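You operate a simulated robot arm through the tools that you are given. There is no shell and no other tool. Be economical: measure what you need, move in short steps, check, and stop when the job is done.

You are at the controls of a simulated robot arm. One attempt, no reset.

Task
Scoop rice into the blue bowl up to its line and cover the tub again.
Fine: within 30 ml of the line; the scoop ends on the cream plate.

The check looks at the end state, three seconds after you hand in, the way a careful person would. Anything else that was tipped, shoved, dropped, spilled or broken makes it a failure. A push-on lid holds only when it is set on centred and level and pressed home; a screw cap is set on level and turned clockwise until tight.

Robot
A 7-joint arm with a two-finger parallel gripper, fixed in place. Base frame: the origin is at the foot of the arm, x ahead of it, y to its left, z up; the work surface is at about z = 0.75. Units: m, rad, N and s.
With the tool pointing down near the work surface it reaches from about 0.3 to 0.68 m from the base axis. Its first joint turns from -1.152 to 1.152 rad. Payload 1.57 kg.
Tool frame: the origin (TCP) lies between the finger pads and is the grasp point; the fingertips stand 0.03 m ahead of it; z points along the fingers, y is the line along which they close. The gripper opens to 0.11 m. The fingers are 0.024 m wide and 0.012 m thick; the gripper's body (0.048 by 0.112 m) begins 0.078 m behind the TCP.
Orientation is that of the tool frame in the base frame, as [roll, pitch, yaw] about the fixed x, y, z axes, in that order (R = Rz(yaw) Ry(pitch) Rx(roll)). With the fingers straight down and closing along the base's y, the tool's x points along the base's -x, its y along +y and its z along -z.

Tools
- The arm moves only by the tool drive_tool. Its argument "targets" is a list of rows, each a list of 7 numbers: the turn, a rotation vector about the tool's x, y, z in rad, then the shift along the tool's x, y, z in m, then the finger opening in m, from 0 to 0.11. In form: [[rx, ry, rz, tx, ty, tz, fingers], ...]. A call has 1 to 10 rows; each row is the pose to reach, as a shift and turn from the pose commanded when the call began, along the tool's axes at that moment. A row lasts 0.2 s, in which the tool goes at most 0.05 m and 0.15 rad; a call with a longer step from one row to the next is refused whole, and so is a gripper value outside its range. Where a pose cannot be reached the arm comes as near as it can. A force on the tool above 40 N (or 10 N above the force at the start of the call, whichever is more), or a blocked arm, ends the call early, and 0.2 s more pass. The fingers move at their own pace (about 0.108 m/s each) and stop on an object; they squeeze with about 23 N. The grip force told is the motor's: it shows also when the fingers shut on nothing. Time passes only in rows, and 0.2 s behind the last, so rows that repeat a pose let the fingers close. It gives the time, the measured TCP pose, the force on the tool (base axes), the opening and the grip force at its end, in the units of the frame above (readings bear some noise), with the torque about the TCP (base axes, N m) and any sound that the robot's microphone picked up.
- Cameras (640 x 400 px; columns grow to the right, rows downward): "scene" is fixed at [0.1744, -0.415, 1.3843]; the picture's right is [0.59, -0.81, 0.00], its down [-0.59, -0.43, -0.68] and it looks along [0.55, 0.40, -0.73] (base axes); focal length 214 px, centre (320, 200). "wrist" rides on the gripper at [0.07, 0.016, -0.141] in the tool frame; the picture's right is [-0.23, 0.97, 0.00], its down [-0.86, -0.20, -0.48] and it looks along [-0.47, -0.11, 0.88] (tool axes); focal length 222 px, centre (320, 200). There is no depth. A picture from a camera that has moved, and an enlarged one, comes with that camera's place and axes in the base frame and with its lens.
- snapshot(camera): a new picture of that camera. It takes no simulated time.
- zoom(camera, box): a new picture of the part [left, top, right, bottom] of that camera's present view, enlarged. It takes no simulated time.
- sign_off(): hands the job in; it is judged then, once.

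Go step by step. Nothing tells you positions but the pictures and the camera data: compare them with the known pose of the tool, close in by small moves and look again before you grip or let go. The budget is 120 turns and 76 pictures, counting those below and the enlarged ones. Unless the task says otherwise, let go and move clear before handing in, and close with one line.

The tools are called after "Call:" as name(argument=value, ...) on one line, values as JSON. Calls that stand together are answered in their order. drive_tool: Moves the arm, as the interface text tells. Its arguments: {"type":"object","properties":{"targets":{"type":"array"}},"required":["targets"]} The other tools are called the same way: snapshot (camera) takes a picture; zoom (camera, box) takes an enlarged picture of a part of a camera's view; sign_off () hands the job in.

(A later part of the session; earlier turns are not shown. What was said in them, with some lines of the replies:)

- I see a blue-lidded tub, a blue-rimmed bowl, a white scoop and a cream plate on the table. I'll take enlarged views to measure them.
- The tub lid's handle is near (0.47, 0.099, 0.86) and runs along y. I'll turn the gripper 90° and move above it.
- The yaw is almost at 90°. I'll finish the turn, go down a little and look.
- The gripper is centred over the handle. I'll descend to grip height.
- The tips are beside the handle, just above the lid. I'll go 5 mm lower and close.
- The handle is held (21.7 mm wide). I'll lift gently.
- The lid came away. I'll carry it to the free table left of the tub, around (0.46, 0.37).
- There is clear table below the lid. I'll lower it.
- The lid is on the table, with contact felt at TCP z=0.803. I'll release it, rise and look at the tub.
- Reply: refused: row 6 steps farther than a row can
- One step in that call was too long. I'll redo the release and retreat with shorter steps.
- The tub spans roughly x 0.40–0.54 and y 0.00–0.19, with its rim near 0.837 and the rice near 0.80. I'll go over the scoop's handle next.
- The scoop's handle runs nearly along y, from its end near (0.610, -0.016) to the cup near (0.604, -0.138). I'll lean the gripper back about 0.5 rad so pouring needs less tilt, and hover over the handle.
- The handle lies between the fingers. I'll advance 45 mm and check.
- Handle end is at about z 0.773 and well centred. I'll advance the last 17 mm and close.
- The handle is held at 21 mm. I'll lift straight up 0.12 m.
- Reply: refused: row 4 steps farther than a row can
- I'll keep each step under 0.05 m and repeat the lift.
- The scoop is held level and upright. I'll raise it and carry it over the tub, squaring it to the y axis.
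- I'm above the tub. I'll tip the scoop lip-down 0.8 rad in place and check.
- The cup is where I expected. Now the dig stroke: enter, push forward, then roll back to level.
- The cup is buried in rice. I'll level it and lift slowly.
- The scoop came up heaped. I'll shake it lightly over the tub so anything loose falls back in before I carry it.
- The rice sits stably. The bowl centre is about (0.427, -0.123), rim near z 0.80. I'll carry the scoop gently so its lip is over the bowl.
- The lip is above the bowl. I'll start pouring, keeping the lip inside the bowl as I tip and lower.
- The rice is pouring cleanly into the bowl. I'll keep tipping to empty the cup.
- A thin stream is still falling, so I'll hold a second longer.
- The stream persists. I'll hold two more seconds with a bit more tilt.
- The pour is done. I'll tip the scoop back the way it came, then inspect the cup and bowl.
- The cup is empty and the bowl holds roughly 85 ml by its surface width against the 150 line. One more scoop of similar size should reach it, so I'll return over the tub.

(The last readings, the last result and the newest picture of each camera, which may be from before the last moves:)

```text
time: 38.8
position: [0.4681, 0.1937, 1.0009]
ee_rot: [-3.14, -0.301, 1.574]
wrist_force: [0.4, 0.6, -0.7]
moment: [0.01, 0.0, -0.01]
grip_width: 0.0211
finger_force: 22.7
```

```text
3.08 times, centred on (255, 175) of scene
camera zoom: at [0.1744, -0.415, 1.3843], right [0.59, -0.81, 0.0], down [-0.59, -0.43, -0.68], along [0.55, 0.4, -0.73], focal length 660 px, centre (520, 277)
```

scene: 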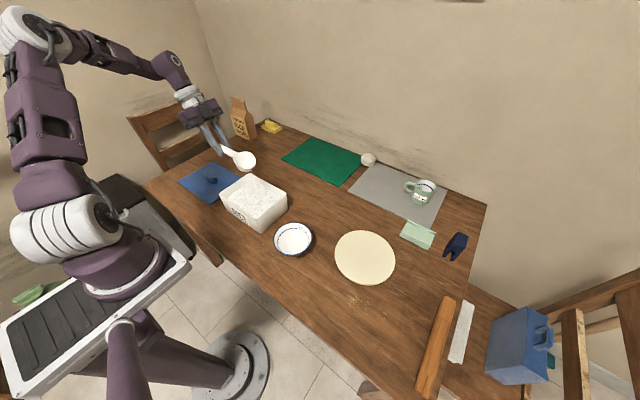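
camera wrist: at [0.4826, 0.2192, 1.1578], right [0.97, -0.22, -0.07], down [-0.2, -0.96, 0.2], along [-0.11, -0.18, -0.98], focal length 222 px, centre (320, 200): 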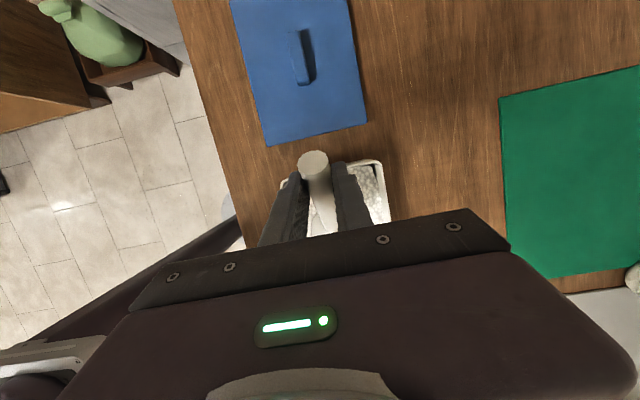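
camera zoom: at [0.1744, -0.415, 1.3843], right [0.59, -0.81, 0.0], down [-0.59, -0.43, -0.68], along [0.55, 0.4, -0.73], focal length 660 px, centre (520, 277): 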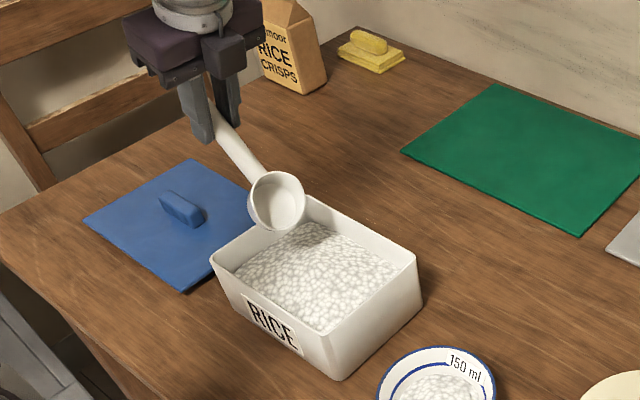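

The starting pose matches the first scoop, so I'll repeat the same dig stroke.

Call:
drive_tool(targets=[[0, 0, 0, -0.0098, 0.002, 0.0351, 0.0], [0, 0, 0, -0.0197, 0.002, 0.0703, 0.0], [0, 0, 0, -0.0343, 0.002, 0.0952, 0.0], [0, 0, 0, -0.0611, 0.002, 0.0973, 0.0], [0, 0, 0, -0.0785, 0.002, 0.0961, 0.0], [0, -0.14, 0, -0.0796, 0.002, 0.1063, 0.0], [0, -0.28, 0, -0.0812, 0.002, 0.1183, 0.0], [0, -0.42, 0, -0.081, 0.002, 0.1278, 0.0], [0, -0.56, 0, -0.0811, 0.002, 0.1414, 0.0], [0, -0.7, 0, -0.0818, 0.002, 0.1537, 0.0]])

Call:
drive_tool(targets=[[0, -0.05, 0, -0.0, 0, -0.0, 0.0], [0, -0.1, 0, -0.0039, 0, -0.0092, 0.0], [0, -0.12, 0, -0.0078, 0, -0.0184, 0.0], [0, -0.12, 0, -0.0156, 0, -0.0368, 0.0], [0, -0.12, 0, -0.0233, 0, -0.0553, 0.0], [0, -0.12, 0, -0.0311, 0, -0.0737, 0.0], [0, -0.12, 0, -0.0311, 0.015, -0.0737, 0.0], [0, -0.12, 0, -0.0311, -0.015, -0.0737, 0.0], [0, -0.12, 0, -0.0311, 0.01, -0.0737, 0.0], [0, -0.12, 0, -0.0311, 0, -0.0737, 0.0]])

Call:
zoom(camera="scene", box=[200, 130, 320, 240])

```text
time: 41.0
position: [0.4687, 0.162, 0.8295]
ee_rot: [3.14, 0.399, 1.572]
wrist_force: [0.4, -0.3, -1.7]
moment: [0.11, 0.0, 0.0]
grip_width: 0.0213
finger_force: 22.5
```

```text
time: 43.2
position: [0.4694, 0.1616, 0.9095]
ee_rot: [-3.141, 0.516, 1.573]
wrist_force: [-0.1, -0.5, -0.7]
moment: [0.17, 0.02, -0.04]
grip_width: 0.021
finger_force: 23.2
```

```text
3.64 times, centred on (260, 185) of scene
camera zoom: at [0.1744, -0.415, 1.3843], right [0.59, -0.81, 0.0], down [-0.59, -0.43, -0.68], along [0.55, 0.4, -0.73], focal length 780 px, centre (538, 254)
```

zoom: 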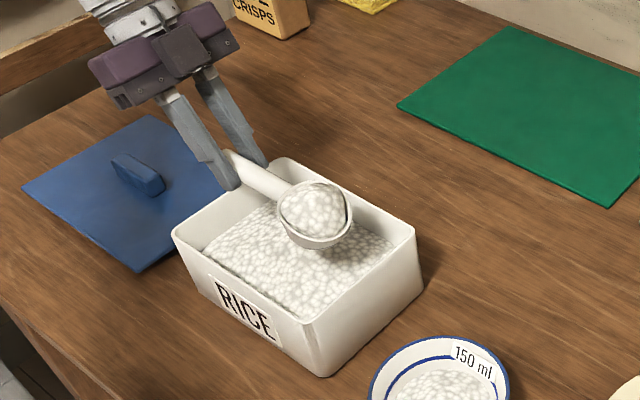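

A similar heaped load came up. I'll carry it to the bowl the same way and pour in stages.

Call:
drive_tool(targets=[[0, 0, 0, -0.006, -0.002, 0.0015, 0.0], [0, 0, 0, -0.02, -0.006, 0.005, 0.0], [0, 0, 0, -0.042, -0.013, 0.0102, 0.0], [0, 0, 0, -0.066, -0.02, 0.016, 0.0], [0, 0, 0, -0.09, -0.0276, 0.0219, 0.0], [0, 0, 0, -0.112, -0.0344, 0.0273, 0.0], [0, 0, 0, -0.129, -0.0396, 0.0314, 0.0], [0, 0, 0, -0.138, -0.0424, 0.0336, 0.0], [0, 0, 0, -0.1401, -0.043, 0.0341, 0.0], [0, 0, 0, -0.1401, -0.043, 0.0341, 0.0]])

Call:
drive_tool(targets=[[0, 0.149, 0, 0.0036, 0, 0.0023, 0.0], [0, 0.298, 0, 0.0024, 0, 0.0086, 0.0], [0, 0.447, 0, -0.0021, 0, 0.0153, 0.0], [0, 0.596, 0, -0.0108, 0, 0.0202, 0.0], [0, 0.745, 0, -0.0249, 0, 0.0209, 0.0], [0, 0.894, 0, -0.042, 0, 0.021, 0.0], [0, 1.043, 0, -0.0606, 0, 0.0225, 0.0]])

Call:
zoom(camera="scene", box=[240, 180, 336, 260])

```text
time: 45.4
position: [0.4252, 0.0232, 0.9495]
ee_rot: [-3.141, 0.518, 1.571]
wrist_force: [-0.4, 0.7, -1.2]
moment: [0.11, 0.0, -0.01]
grip_width: 0.0212
finger_force: 22.8
```

```text
time: 47.0
position: [0.4276, -0.0415, 0.9582]
ee_rot: [3.14, -0.529, 1.576]
wrist_force: [0.0, 0.5, -0.8]
moment: [0.02, -0.02, 0.01]
grip_width: 0.0214
finger_force: 23.1
```

```text
5.00 times, centred on (288, 220) of scene
camera zoom: at [0.1744, -0.415, 1.3843], right [0.59, -0.81, 0.0], down [-0.59, -0.43, -0.68], along [0.55, 0.4, -0.73], focal length 1072 px, centre (480, 100)
```

zoom: 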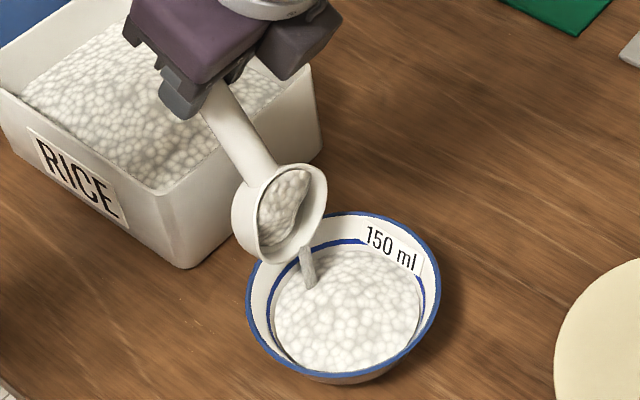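

The stream is still running and the level is nearing the line. I'll tip slightly more and check.

Call:
drive_tool(targets=[[0, 0.148, 0, -0.0119, 0, -0.015, 0.0], [0, 0.148, 0, -0.0119, 0, -0.015, 0.0], [0, 0.148, 0, -0.0119, 0, -0.015, 0.0]])

Call:
zoom(camera="scene", box=[240, 180, 336, 260])

```text
time: 47.8
position: [0.4255, -0.0588, 0.9659]
ee_rot: [3.139, -0.673, 1.572]
wrist_force: [0.1, 0.1, -0.2]
moment: [-0.02, 0.01, 0.02]
grip_width: 0.0212
finger_force: 22.9
```

```text
5.00 times, centred on (288, 220) of scene
camera zoom: at [0.1744, -0.415, 1.3843], right [0.59, -0.81, 0.0], down [-0.59, -0.43, -0.68], along [0.55, 0.4, -0.73], focal length 1072 px, centre (480, 100)
```

zoom: 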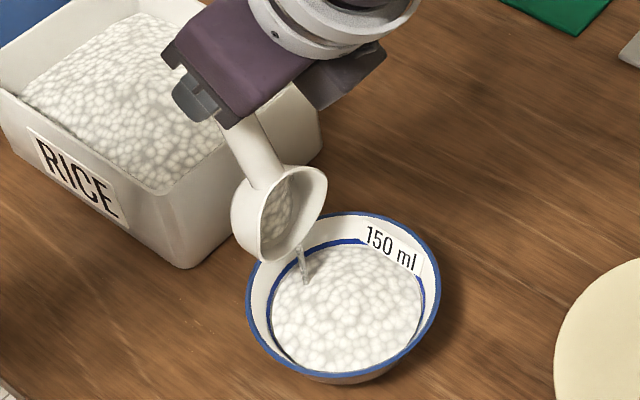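

The surface is still just below the line with little left in the cup, so I'll empty it.

Call:
drive_tool(targets=[[0, 0.148, 0, -0.013, 0, -0.0165, 0.0], [0, 0.297, 0, -0.028, 0, -0.031, 0.0], [0, 0.446, 0, -0.045, 0, -0.042, 0.0], [0, 0.595, 0, -0.063, 0, -0.051, 0.0], [0, 0.72, 0, -0.08, 0, -0.056, 0.0], [0, 0.8, 0, -0.085, 0, -0.058, 0.0], [0, 0.8, 0, -0.085, 0, -0.058, 0.0], [0, 0.8, 0, -0.085, 0, -0.058, 0.0], [0, 0.8, 0, -0.085, 0, -0.058, 0.0], [0, 0.8, 0, -0.085, 0, -0.058, 0.0]])

Call:
drive_tool(targets=[[0, 0, 0, 0, 0, 0, 0], [0, 0, 0, 0, 0, 0, 0], [0, 0, 0, 0, 0, 0, 0], [0, 0, 0, 0, 0, 0, 0], [0, 0, 0, 0, 0, 0, 0], [0, 0, 0, 0, 0, 0, 0]])

Call:
zoom(camera="scene", box=[240, 180, 336, 260])

```text
time: 50.0
position: [0.4264, -0.1613, 0.9576]
ee_rot: [3.136, -1.472, 1.579]
wrist_force: [-0.6, 0.1, -0.9]
moment: [-0.08, -0.01, 0.0]
grip_width: 0.021
finger_force: 22.9
```

```text
time: 51.4
position: [0.4263, -0.1598, 0.9593]
ee_rot: [3.135, -1.472, 1.579]
wrist_force: [-0.2, 0.7, -0.9]
moment: [-0.05, 0.02, 0.0]
grip_width: 0.0208
finger_force: 22.8
```

```text
5.00 times, centred on (288, 220) of scene
camera zoom: at [0.1744, -0.415, 1.3843], right [0.59, -0.81, 0.0], down [-0.59, -0.43, -0.68], along [0.55, 0.4, -0.73], focal length 1072 px, centre (480, 100)
```

zoom: 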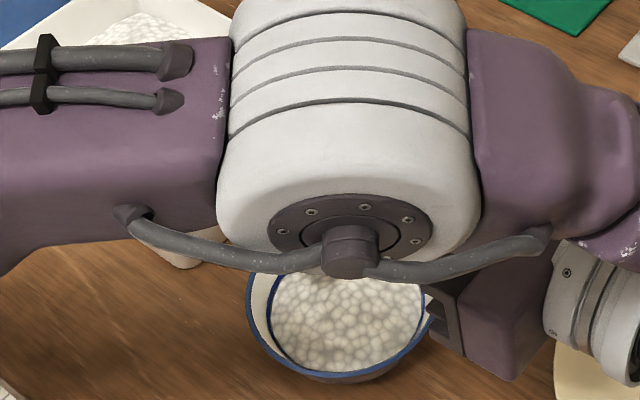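

I'll tip the scoop back up and inspect the level.

Call:
drive_tool(targets=[[0, -0.14, 0, 0.015, 0, 0.0073, 0], [0, -0.28, 0, 0.0252, 0, 0.0269, 0], [0, -0.42, 0, 0.0288, 0, 0.0466, 0], [0, -0.56, 0, 0.0325, 0, 0.0664, 0], [0, -0.7, 0, 0.035, 0, 0.0853, 0], [0, -0.84, 0, 0.0364, 0, 0.1022, 0], [0, -0.95, 0, 0.0377, 0, 0.1182, 0], [0, -0.95, 0, 0.0377, 0, 0.1182, 0]])

Call:
zoom(camera="scene", box=[240, 180, 336, 260])

```text
time: 53.2
position: [0.4257, -0.0391, 0.985]
ee_rot: [3.14, -0.523, 1.572]
wrist_force: [0.5, 0.1, -1.7]
moment: [0.03, 0.01, -0.02]
grip_width: 0.0211
finger_force: 23.0
```

```text
5.00 times, centred on (288, 220) of scene
camera zoom: at [0.1744, -0.415, 1.3843], right [0.59, -0.81, 0.0], down [-0.59, -0.43, -0.68], along [0.55, 0.4, -0.73], focal length 1072 px, centre (480, 100)
```

zoom: 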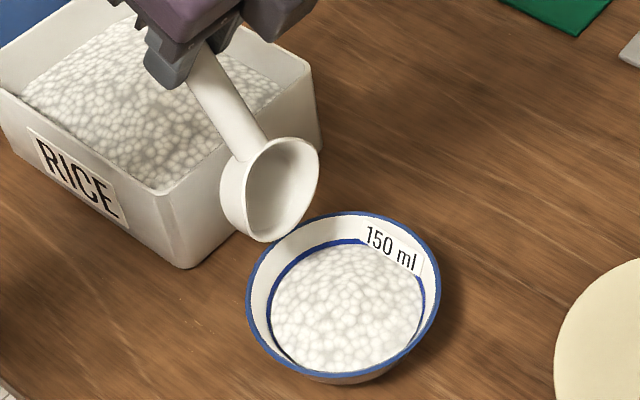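

I'll take a close look at the rice against the line.

Call:
zoom(camera="scene", box=[272, 218, 332, 258])

```text
10.00 times, centred on (302, 238) of scene
camera zoom: at [0.1744, -0.415, 1.3843], right [0.59, -0.81, 0.0], down [-0.59, -0.43, -0.68], along [0.55, 0.4, -0.73], focal length 2145 px, centre (500, -180)
```

zoom: 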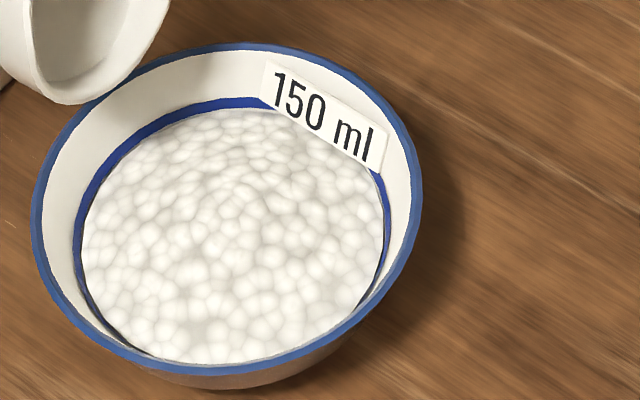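

The rice sits at the lower edge of the 150 ml line, well within tolerance. Next I'll level the empty scoop and carry it over the cream plate near (0.53, -0.34).

Call:
drive_tool(targets=[[0, -0.14, 0, 0.005, 0.003, -0.02, 0], [0, -0.28, 0, -0.015, 0.015, -0.037, 0], [0, -0.42, 0, -0.045, 0.03, -0.055, 0], [0, -0.56, 0, -0.075, 0.045, -0.073, 0], [0, -0.7, 0, -0.105, 0.06, -0.09, 0], [0, -0.84, 0, -0.135, 0.073, -0.105, 0], [0, -0.98, 0, -0.165, 0.086, -0.12, 0], [0, -1.02, 0, -0.19, 0.097, -0.13, 0], [0, -1.02, 0, -0.2, 0.103, -0.135, 0], [0, -1.02, 0, -0.2, 0.103, -0.135, 0]])

Call:
snapshot(camera="scene")

Call:
zoom(camera="scene", box=[300, 170, 460, 300])

```text
time: 55.4
position: [0.5303, -0.281, 1.0013]
ee_rot: [3.141, 0.498, 1.572]
wrist_force: [0.1, -0.5, -0.9]
moment: [0.07, 0.05, 0.0]
grip_width: 0.0211
finger_force: 23.4
```

```text
32 pictures are left
```

scene: 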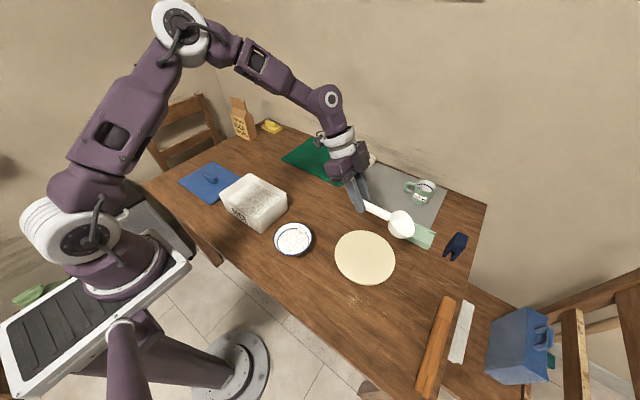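

```text
3.08 times, centred on (380, 235) of scene
camera zoom: at [0.1744, -0.415, 1.3843], right [0.59, -0.81, 0.0], down [-0.59, -0.43, -0.68], along [0.55, 0.4, -0.73], focal length 660 px, centre (135, 92)
```

zoom: 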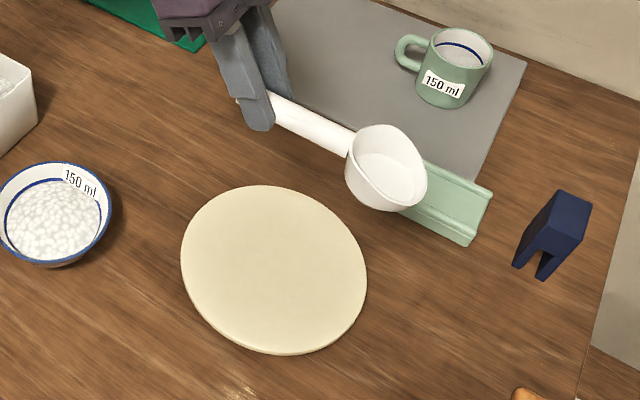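

The plate is a flat disc centred at about (0.528, -0.337). I'll lower the scoop to just above it.

Call:
drive_tool(targets=[[0, 0, 0, 0.018, 0, 0.0312, 0], [0, 0, 0, 0.038, -0.001, 0.066, 0], [0, 0, 0, 0.058, -0.002, 0.101, 0], [0, 0, 0, 0.077, -0.002, 0.134, 0], [0, 0, 0, 0.0895, -0.002, 0.1562, 0], [0, 0, 0, 0.0895, -0.002, 0.1562, 0]])

Call:
zoom(camera="scene", box=[310, 190, 430, 290])

```text
time: 56.8
position: [0.5278, -0.2772, 0.8204]
ee_rot: [3.14, 0.494, 1.574]
wrist_force: [0.6, 0.0, -0.8]
moment: [0.11, 0.01, 0.01]
grip_width: 0.0212
finger_force: 23.3
```

```text
4.00 times, centred on (370, 240) of scene
camera zoom: at [0.1744, -0.415, 1.3843], right [0.59, -0.81, 0.0], down [-0.59, -0.43, -0.68], along [0.55, 0.4, -0.73], focal length 858 px, centre (120, 40)
```

zoom: 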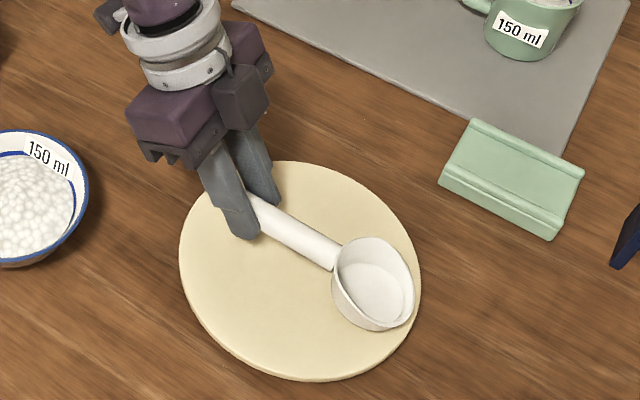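

The scoop is over the plate. I'll nudge it 1 cm in and lower until it touches.

Call:
drive_tool(targets=[[0, 0, 0, 0.0112, 0, -0.0003, 0], [0, 0, 0, 0.0143, 0, 0.0055, 0], [0, 0, 0, 0.0164, 0, 0.0094, 0], [0, 0, 0, 0.0178, 0, 0.012, 0], [0, 0, 0, 0.0185, 0, 0.0134, 0]])

Call:
zoom(camera="scene", box=[330, 210, 402, 270])

```text
time: 58.0
position: [0.528, -0.2675, 0.8009]
ee_rot: [3.142, 0.497, 1.571]
wrist_force: [-0.8, 2.1, 10.2]
moment: [-0.52, 0.06, -0.01]
grip_width: 0.0209
finger_force: 23.0
```

```text
6.67 times, centred on (366, 240) of scene
camera zoom: at [0.1742, -0.4148, 1.3844], right [0.59, -0.81, 0.0], down [-0.59, -0.43, -0.68], along [0.55, 0.4, -0.73], focal length 1430 px, centre (13, -67)
```

zoom: 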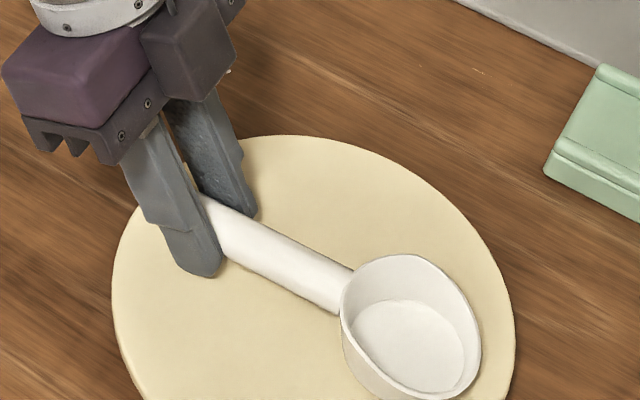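

The scoop is down on the plate with 10 N contact. I'll open the fingers and back off along the finger axis.

Call:
drive_tool(targets=[[0, 0, 0, 0, 0, 0, 0.03], [0, 0, 0, 0, 0, 0, 0.05], [0, 0, 0, 0, 0, 0, 0.05], [0, 0, 0, 0, 0, -0.03, 0.05], [0, 0, 0, 0, 0, -0.07, 0.05], [0, 0, 0, 0, 0, -0.115, 0.05], [0, 0, 0, 0, 0, -0.16, 0.06]])

Call:
zoom(camera="scene", box=[310, 190, 430, 290])

```text
time: 59.6
position: [0.5275, -0.1926, 0.9441]
ee_rot: [-3.141, 0.497, 1.571]
wrist_force: [-0.3, 1.0, 0.1]
moment: [-0.01, 0.0, 0.0]
grip_width: 0.06
finger_force: 0.0
```

```text
4.00 times, centred on (370, 240) of scene
camera zoom: at [0.1743, -0.415, 1.3843], right [0.59, -0.81, 0.0], down [-0.59, -0.43, -0.68], along [0.55, 0.4, -0.73], focal length 858 px, centre (120, 40)
```

zoom: 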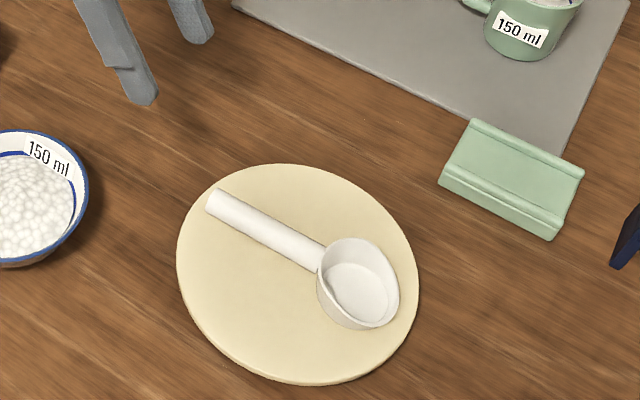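

The scoop rests on the plate. Now back to the lid: I'll straighten the gripper and travel over.

Call:
drive_tool(targets=[[0, 0, 0, -0.019, 0, -0.035, 0.06], [0, 0.06, 0, -0.01, -0.003, -0.072, 0.06], [0, 0.12, 0, 0.025, -0.007, -0.09, 0.06], [0, 0.19, 0, 0.06, -0.011, -0.11, 0.06], [0, 0.26, 0, 0.1, -0.015, -0.13, 0.06], [0, 0.33, 0, 0.135, -0.02, -0.15, 0.06], [0, 0.4, 0, 0.17, -0.023, -0.17, 0.06], [0, 0.46, 0, 0.205, -0.027, -0.19, 0.06], [0, 0.497, 0, 0.2303, -0.03, -0.2045, 0.06], [0, 0.497, 0, 0.2303, -0.03, -0.2045, 0.06]])

```text
time: 61.8
position: [0.4966, 0.1104, 1.0116]
ee_rot: [-3.141, -0.003, 1.571]
wrist_force: [0.3, 0.8, 0.7]
moment: [0.01, 0.02, -0.01]
grip_width: 0.0601
finger_force: 0.0
```

I'll move above the lid handle.

Call:
drive_tool(targets=[[0, 0, 0, 0.04, -0.006, 0, 0.06], [0, 0, 0, 0.085, -0.013, 0, 0.06], [0, 0, 0, 0.13, -0.019, 0, 0.06], [0, 0, 0, 0.175, -0.025, 0.01, 0.06], [0, 0, 0, 0.215, -0.032, 0.03, 0.06], [0, 0, 0, 0.245, -0.037, 0.06, 0.06], [0, 0, 0, 0.261, -0.037, 0.1, 0.06], [0, 0, 0, 0.261, -0.037, 0.13, 0.06], [0, 0, 0, 0.261, -0.037, 0.13, 0.06]])

Call:
snapshot(camera="wrist")

Call:
zoom(camera="scene", box=[140, 110, 300, 230])

```text
time: 63.8
position: [0.4609, 0.3708, 0.8791]
ee_rot: [-3.141, -0.001, 1.573]
wrist_force: [-0.1, 0.0, -0.5]
moment: [-0.02, 0.0, -0.03]
grip_width: 0.0601
finger_force: 0.0
```

```text
27 pictures are left
camera wrist: at [0.4756, 0.4397, 1.0204], right [0.97, -0.23, 0.0], down [-0.2, -0.86, 0.48], along [-0.11, -0.47, -0.88], focal length 222 px, centre (320, 200)
```

wrist: 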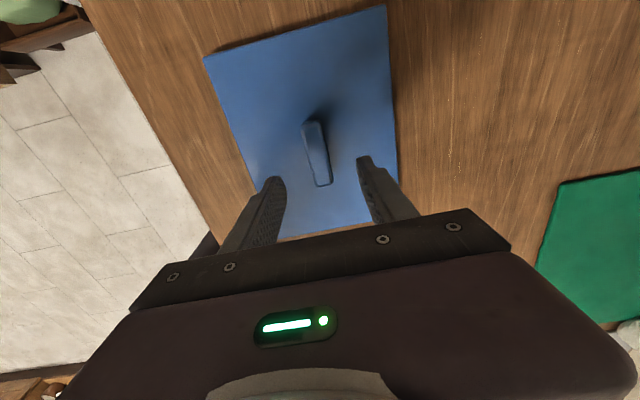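

```text
3.33 times, centred on (220, 170) of scene
camera zoom: at [0.1744, -0.415, 1.3843], right [0.59, -0.81, 0.0], down [-0.59, -0.43, -0.68], along [0.55, 0.4, -0.73], focal length 715 px, centre (653, 300)
```

zoom: 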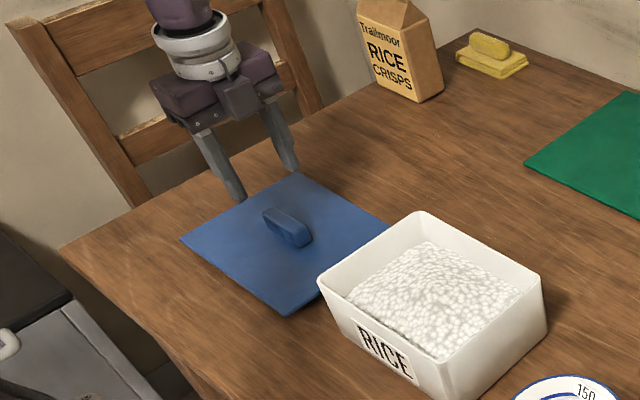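

I'm lined up over the handle. I'll descend to the release height and grip.

Call:
drive_tool(targets=[[0, 0, 0, 0, -0.001, 0.04, 0.06], [0, 0, 0, 0, -0.001, 0.065, 0.06], [0, 0, 0, 0, -0.001, 0.075, 0.06], [0, 0, 0, 0, -0.001, 0.075, 0.03], [0, 0, 0, 0, -0.001, 0.075, 0.01], [0, 0, 0, 0, -0.001, 0.075, 0.0], [0, 0, 0, 0, -0.001, 0.075, 0.0]])

```text
time: 65.4
position: [0.459, 0.37, 0.8044]
ee_rot: [3.141, 0.002, 1.573]
wrist_force: [-0.1, -0.5, 0.7]
moment: [0.01, 0.02, 0.01]
grip_width: 0.0214
finger_force: 23.1
```

The handle is gripped. I'll lift the lid and carry it back over the tub.

Call:
drive_tool(targets=[[0, 0, 0, 0, 0, -0.02, 0], [0, 0, 0, 0, 0, -0.06, 0], [0, 0, 0, 0, 0, -0.1, 0], [0, 0, 0, -0.02, 0.001, -0.135, 0], [0, 0, 0, -0.065, 0.003, -0.14, 0], [0, 0, 0, -0.11, 0.005, -0.14, 0], [0, 0, 0, -0.155, 0.007, -0.14, 0], [0, 0, 0, -0.2, 0.009, -0.14, 0], [0, 0, 0, -0.24, 0.011, -0.14, 0], [0, 0, 0, -0.27, 0.011, -0.14, 0]])

Call:
drive_tool(targets=[[0, 0, 0, 0, 0, 0.02, 0], [0, 0, 0, 0, 0, 0.035, 0], [0, 0, 0, 0, 0, 0.035, 0]])

Call:
zoom(camera="scene", box=[200, 140, 320, 240])

Call:
snapshot(camera="wrist")

```text
time: 67.6
position: [0.4709, 0.1005, 0.9469]
ee_rot: [3.14, 0.002, 1.572]
wrist_force: [1.1, -0.2, -1.0]
moment: [0.02, 0.02, 0.04]
grip_width: 0.0214
finger_force: 23.2
```

```text
time: 68.4
position: [0.4707, 0.1009, 0.9128]
ee_rot: [3.141, 0.0, 1.573]
wrist_force: [-0.1, -0.3, -0.7]
moment: [0.01, 0.0, 0.0]
grip_width: 0.0215
finger_force: 23.2
```

```text
4.00 times, centred on (260, 190) of scene
camera zoom: at [0.1744, -0.415, 1.3843], right [0.59, -0.81, 0.0], down [-0.59, -0.43, -0.68], along [0.55, 0.4, -0.73], focal length 858 px, centre (560, 240)
```

zoom: 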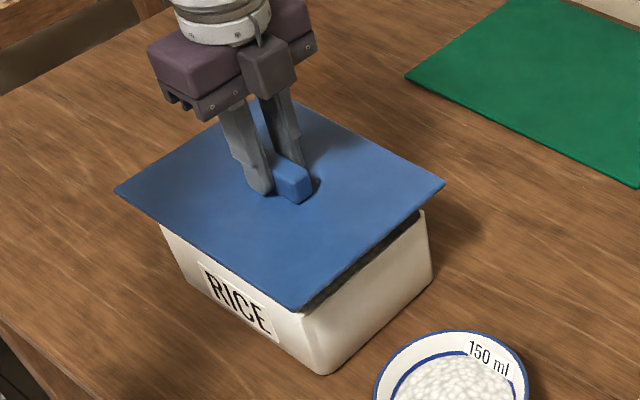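

```text
24 pictures are left
camera wrist: at [0.4856, 0.1702, 1.0535], right [0.97, -0.23, 0.0], down [-0.2, -0.86, 0.48], along [-0.11, -0.47, -0.88], focal length 222 px, centre (320, 200)
```

wrist: 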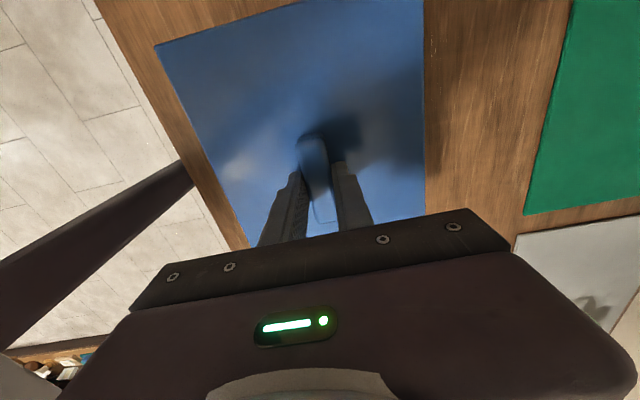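

The lid looks centred above the tub. I'll lower it slowly and watch the force.

Call:
drive_tool(targets=[[0, 0, 0, -0.001, -0.001, 0.01, 0], [0, 0, 0, -0.001, -0.001, 0.018, 0], [0, 0, 0, -0.001, -0.001, 0.024, 0], [0, 0, 0, -0.001, -0.001, 0.028, 0], [0, 0, 0, -0.001, -0.001, 0.031, 0]])

Call:
zoom(camera="scene", box=[200, 140, 320, 240])

```text
time: 69.6
position: [0.4692, 0.0988, 0.8809]
ee_rot: [3.138, -0.002, 1.573]
wrist_force: [0.7, 0.5, 17.8]
moment: [0.02, 0.08, 0.05]
grip_width: 0.0218
finger_force: 23.0
```

```text
4.00 times, centred on (260, 190) of scene
camera zoom: at [0.1741, -0.415, 1.3843], right [0.59, -0.81, 0.0], down [-0.59, -0.43, -0.68], along [0.55, 0.4, -0.73], focal length 858 px, centre (560, 240)
```

zoom: 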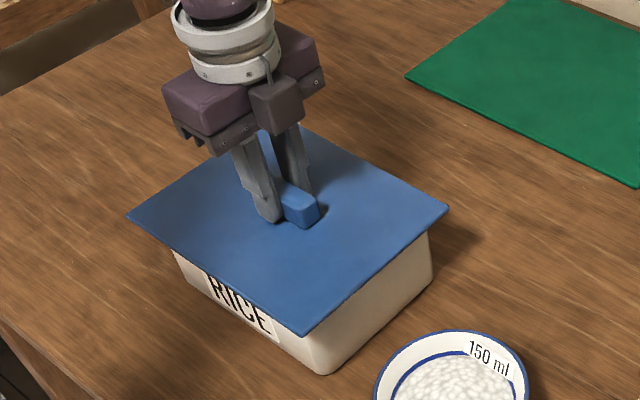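

Contact came at the original closed height with 18 N. I'll press down further to make sure it's home.

Call:
drive_tool(targets=[[0, 0, 0, 0, 0, 0.002, 0], [0, 0, 0, 0, 0, 0.004, 0], [0, 0, 0, 0, 0, 0.005, 0], [0, 0, 0, 0, 0, 0.005, 0]])

```text
time: 70.5
position: [0.4681, 0.0988, 0.8772]
ee_rot: [3.138, -0.001, 1.574]
wrist_force: [-2.4, 0.3, 6.5]
moment: [-0.04, 0.43, -0.03]
grip_width: 0.0217
finger_force: 22.8
stopped in row 4: the force on the tool passed its limit at 42 N (the readings are from after the stop); the commanded pose is now the measured one
```

The press reached 42 N. I'll release, rise and look at the seating.

Call:
drive_tool(targets=[[0, 0, 0, 0, 0, -0.001, 0.03], [0, 0, 0, 0, 0, -0.001, 0.06], [0, 0, 0, 0, 0, -0.001, 0.06], [0, 0, 0, 0, 0, -0.03, 0.06], [0, 0, 0, 0, 0, -0.07, 0.06], [0, 0, 0, 0, 0, -0.1, 0.06]])

Call:
zoom(camera="scene", box=[200, 150, 360, 250])

Call:
snapshot(camera="wrist")

```text
time: 71.9
position: [0.4712, 0.0983, 0.9768]
ee_rot: [3.137, -0.001, 1.574]
wrist_force: [-0.2, 0.2, 0.1]
moment: [0.01, 0.03, 0.03]
grip_width: 0.0596
finger_force: 0.0
```

```text
4.00 times, centred on (280, 200) of scene
camera zoom: at [0.1744, -0.415, 1.3843], right [0.59, -0.81, 0.0], down [-0.59, -0.43, -0.68], along [0.55, 0.4, -0.73], focal length 858 px, centre (480, 200)
```

zoom: 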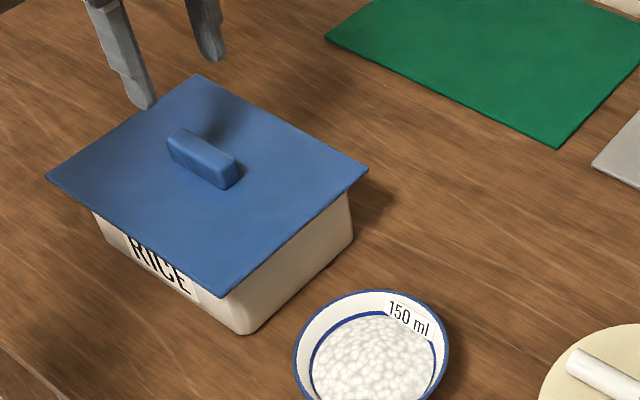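

```text
21 pictures are left
camera wrist: at [0.4852, 0.1678, 1.1176], right [0.97, -0.23, 0.0], down [-0.2, -0.86, 0.48], along [-0.11, -0.47, -0.88], focal length 222 px, centre (320, 200)
```

wrist: 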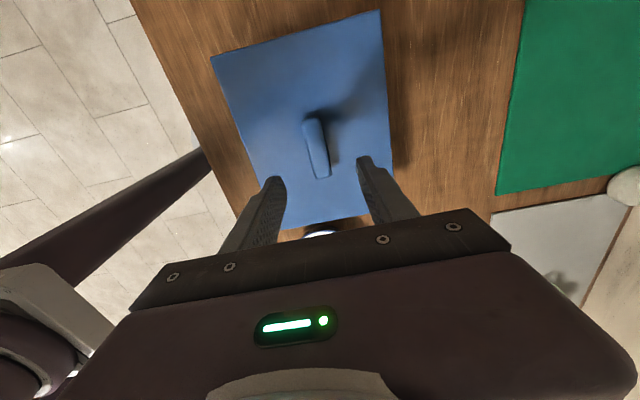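

The lid looks on. I'll check the gap along its near edges up close.

Call:
zoom(camera="scene", box=[206, 180, 266, 240])

Call:
zoom(camera="scene", box=[245, 180, 305, 240])

```text
6.67 times, centred on (236, 210) of scene
camera zoom: at [0.1744, -0.415, 1.3843], right [0.59, -0.81, 0.0], down [-0.59, -0.43, -0.68], along [0.55, 0.4, -0.73], focal length 1430 px, centre (880, 133)
```

zoom: 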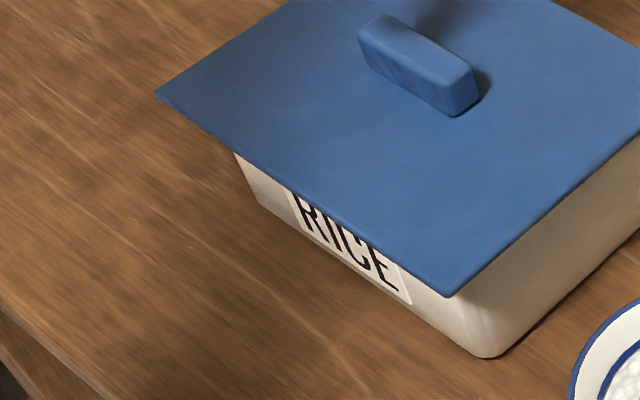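

```text
6.67 times, centred on (275, 210) of scene
camera zoom: at [0.1744, -0.415, 1.3843], right [0.59, -0.81, 0.0], down [-0.59, -0.43, -0.68], along [0.55, 0.4, -0.73], focal length 1430 px, centre (620, 133)
```

zoom: 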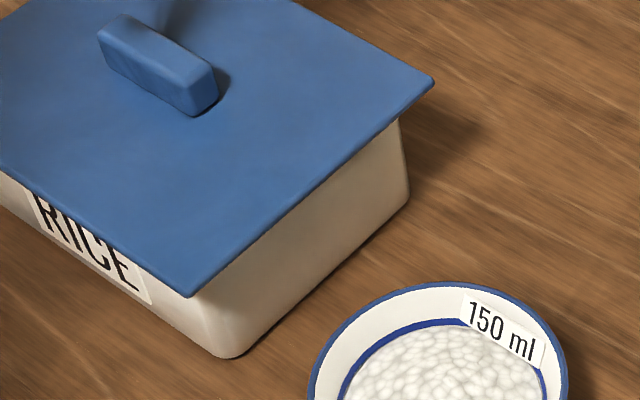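

The near-left edge may sit a touch lower than the far one. I'll probe and press the lid with closed fingers above each wall, starting with the +x side.

Call:
drive_tool(targets=[[0, 0, 0, 0.002, 0.02, 0.0, 0.0], [0, 0, 0, 0.002, 0.051, 0.02, 0.0], [0, 0, 0, 0.002, 0.051, 0.06, 0.0], [0, 0, 0, 0.002, 0.051, 0.085, 0.0], [0, 0, 0, 0.002, 0.051, 0.092, 0.0], [0, 0, 0, 0.002, 0.051, 0.097, 0.0], [0, 0, 0, 0.002, 0.051, 0.1, 0.0]])

```text
time: 73.5
position: [0.5198, 0.1014, 0.877]
ee_rot: [3.138, -0.001, 1.574]
wrist_force: [0.7, -0.4, 0.3]
moment: [0.02, 0.0, 0.01]
grip_width: 0.0
finger_force: 21.4
```

Call:
drive_tool(targets=[[0, 0, 0, 0, 0, 0.002, 0.0], [0, 0, 0, 0, 0, 0.003, 0.0], [0, 0, 0, 0, 0, 0.004, 0.0], [0, 0, 0, 0, 0, 0.005, 0.0], [0, 0, 0, 0, 0, 0.006, 0.0], [0, 0, 0, 0, 0, 0.007, 0.0], [0, 0, 0, 0, 0, 0.008, 0.0], [0, 0, 0, 0, 0, 0.009, 0.0]])

```text
time: 74.0
position: [0.5204, 0.1019, 0.8772]
ee_rot: [3.136, -0.001, 1.573]
wrist_force: [-4.3, -0.4, 11.4]
moment: [-0.09, 0.17, -0.06]
grip_width: 0.0
finger_force: 21.0
stopped in row 2: the force on the tool passed its limit at 46 N (the readings are from after the stop); the commanded pose is now the measured one
```

The +x side is solid at TCP z≈0.876, with 46 N reached straight away. Now the -x side.

Call:
drive_tool(targets=[[0, 0, 0, 0, 0, -0.03, 0.0], [0, 0, 0, 0, -0.035, -0.03, 0.0], [0, 0, 0, 0, -0.075, -0.03, 0.0], [0, 0, 0, 0, -0.102, -0.02, 0.0], [0, 0, 0, 0, -0.102, -0.006, 0.0], [0, 0, 0, 0, -0.102, -0.003, 0.0], [0, 0, 0, 0, -0.102, 0.0, 0.0], [0, 0, 0, 0, -0.102, 0.002, 0.0]])

Call:
drive_tool(targets=[[0, 0, 0, 0, 0, 0.001, 0.0], [0, 0, 0, 0, 0, 0.002, 0.0], [0, 0, 0, 0, 0, 0.003, 0.0], [0, 0, 0, 0, 0, 0.004, 0.0], [0, 0, 0, 0, 0, 0.005, 0.0]])

```text
time: 75.7
position: [0.4184, 0.1009, 0.8775]
ee_rot: [3.137, -0.003, 1.573]
wrist_force: [-3.9, -0.4, 13.5]
moment: [-0.18, 0.15, -0.05]
grip_width: 0.0
finger_force: 21.3
stopped in row 8: the force on the tool passed its limit at 50 N (the readings are from after the stop); the commanded pose is now the measured one
```

```text
time: 76.1
position: [0.4186, 0.1006, 0.8766]
ee_rot: [3.136, -0.006, 1.574]
wrist_force: [-3.9, -1.8, 15.8]
moment: [-0.21, 0.16, -0.01]
grip_width: 0.0
finger_force: 20.8
stopped in row 1: the force on the tool passed its limit at 48 N (the readings are from after the stop); the commanded pose is now the measured one
```

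Both x sides are solid and level at the same height. Now the y ends.

Call:
drive_tool(targets=[[0, 0, 0, 0, 0, -0.035, 0.0], [0, 0, 0, 0.04, 0.025, -0.035, 0.0], [0, 0, 0, 0.08, 0.05, -0.035, 0.0], [0, 0, 0, 0.08, 0.05, -0.015, 0.0], [0, 0, 0, 0.08, 0.05, -0.006, 0.0], [0, 0, 0, 0.08, 0.05, -0.003, 0.0], [0, 0, 0, 0.08, 0.05, 0.0, 0.0], [0, 0, 0, 0.08, 0.05, 0.002, 0.0], [0, 0, 0, 0.08, 0.05, 0.003, 0.0], [0, 0, 0, 0.08, 0.05, 0.004, 0.0]])

```text
time: 78.0
position: [0.47, 0.1824, 0.8759]
ee_rot: [3.133, -0.008, 1.574]
wrist_force: [-2.8, -0.8, 10.0]
moment: [-0.19, 0.09, 0.0]
grip_width: 0.0
finger_force: 21.5
stopped in row 9: the force on the tool passed its limit at 47 N (the readings are from after the stop); the commanded pose is now the measured one
```

Call:
drive_tool(targets=[[0, 0, 0, 0, 0, -0.045, 0.0], [0, 0, 0, -0.045, 0.0, -0.045, 0.0], [0, 0, 0, -0.09, 0.0, -0.045, 0.0], [0, 0, 0, -0.135, 0.0, -0.045, 0.0], [0, 0, 0, -0.165, 0.0, -0.025, 0.0], [0, 0, 0, -0.165, 0.0, -0.006, 0.0], [0, 0, 0, -0.165, 0.0, -0.003, 0.0], [0, 0, 0, -0.165, 0.0, -0.001, 0.0], [0, 0, 0, -0.165, 0.0, 0.001, 0.0], [0, 0, 0, -0.165, 0.0, 0.003, 0.0]])

```text
time: 79.9
position: [0.4705, 0.0162, 0.8774]
ee_rot: [3.136, -0.007, 1.573]
wrist_force: [-5.0, 0.9, 16.5]
moment: [-0.19, 0.17, -0.02]
grip_width: 0.0
finger_force: 21.5
stopped in row 9: the force on the tool passed its limit at 49 N (the readings are from after the stop); the commanded pose is now the measured one
```

All four sides are level to within about 1.5 mm and solid. I'll retreat upward and take a final look.

Call:
drive_tool(targets=[[0, 0, 0, 0, 0, -0.03, 0.0], [0, 0, 0, 0, 0, -0.07, 0.0], [0, 0, 0, 0.03, 0, -0.11, 0.02], [0, 0, 0, 0.07, 0, -0.14, 0.04], [0, 0, 0, 0.11, 0, -0.17, 0.06], [0, 0, 0, 0.15, 0, -0.19, 0.06]])

Call:
snapshot(camera="scene")

Call:
zoom(camera="scene", box=[200, 150, 360, 250])

Call:
zoom(camera="scene", box=[272, 218, 332, 258])

```text
time: 81.3
position: [0.4693, 0.1635, 1.068]
ee_rot: [3.135, -0.007, 1.571]
wrist_force: [0.0, 0.5, 0.4]
moment: [-0.04, 0.03, -0.03]
grip_width: 0.0599
finger_force: 0.0
```

```text
18 pictures are left
```

scene: 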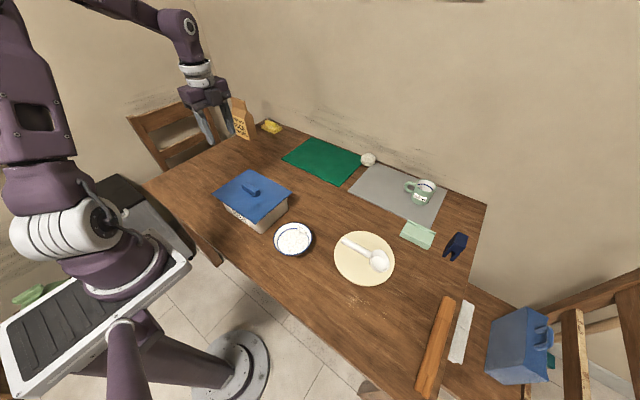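

```text
4.00 times, centred on (280, 200) of scene
camera zoom: at [0.1743, -0.415, 1.3843], right [0.59, -0.81, 0.0], down [-0.59, -0.43, -0.68], along [0.55, 0.4, -0.73], focal length 858 px, centre (480, 200)
```

zoom: 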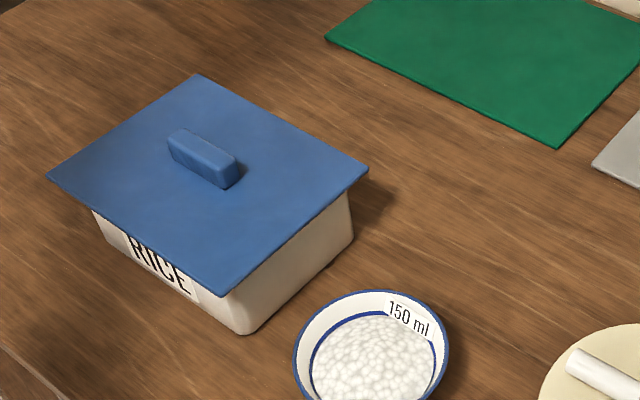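

```text
10.00 times, centred on (302, 238) of scene
camera zoom: at [0.1743, -0.415, 1.3843], right [0.59, -0.81, 0.0], down [-0.59, -0.43, -0.68], along [0.55, 0.4, -0.73], focal length 2145 px, centre (500, -180)
```

zoom: 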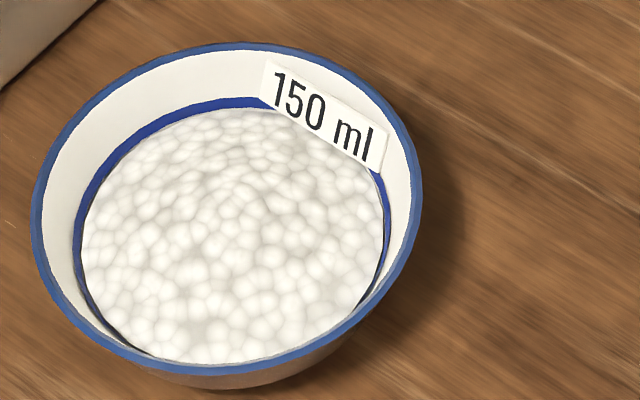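

The lid is back in its original place, the rice is at the line, the scoop is on the plate, and I see no spills. I'm handing in.

Call:
sign_off()

```text
The job is handed in.
```

I filled the blue bowl to just under its 150 ml line (about 140 ml by eye), pressed the tub's lid back on level, left the scoop on the cream plate, and handed the job in.
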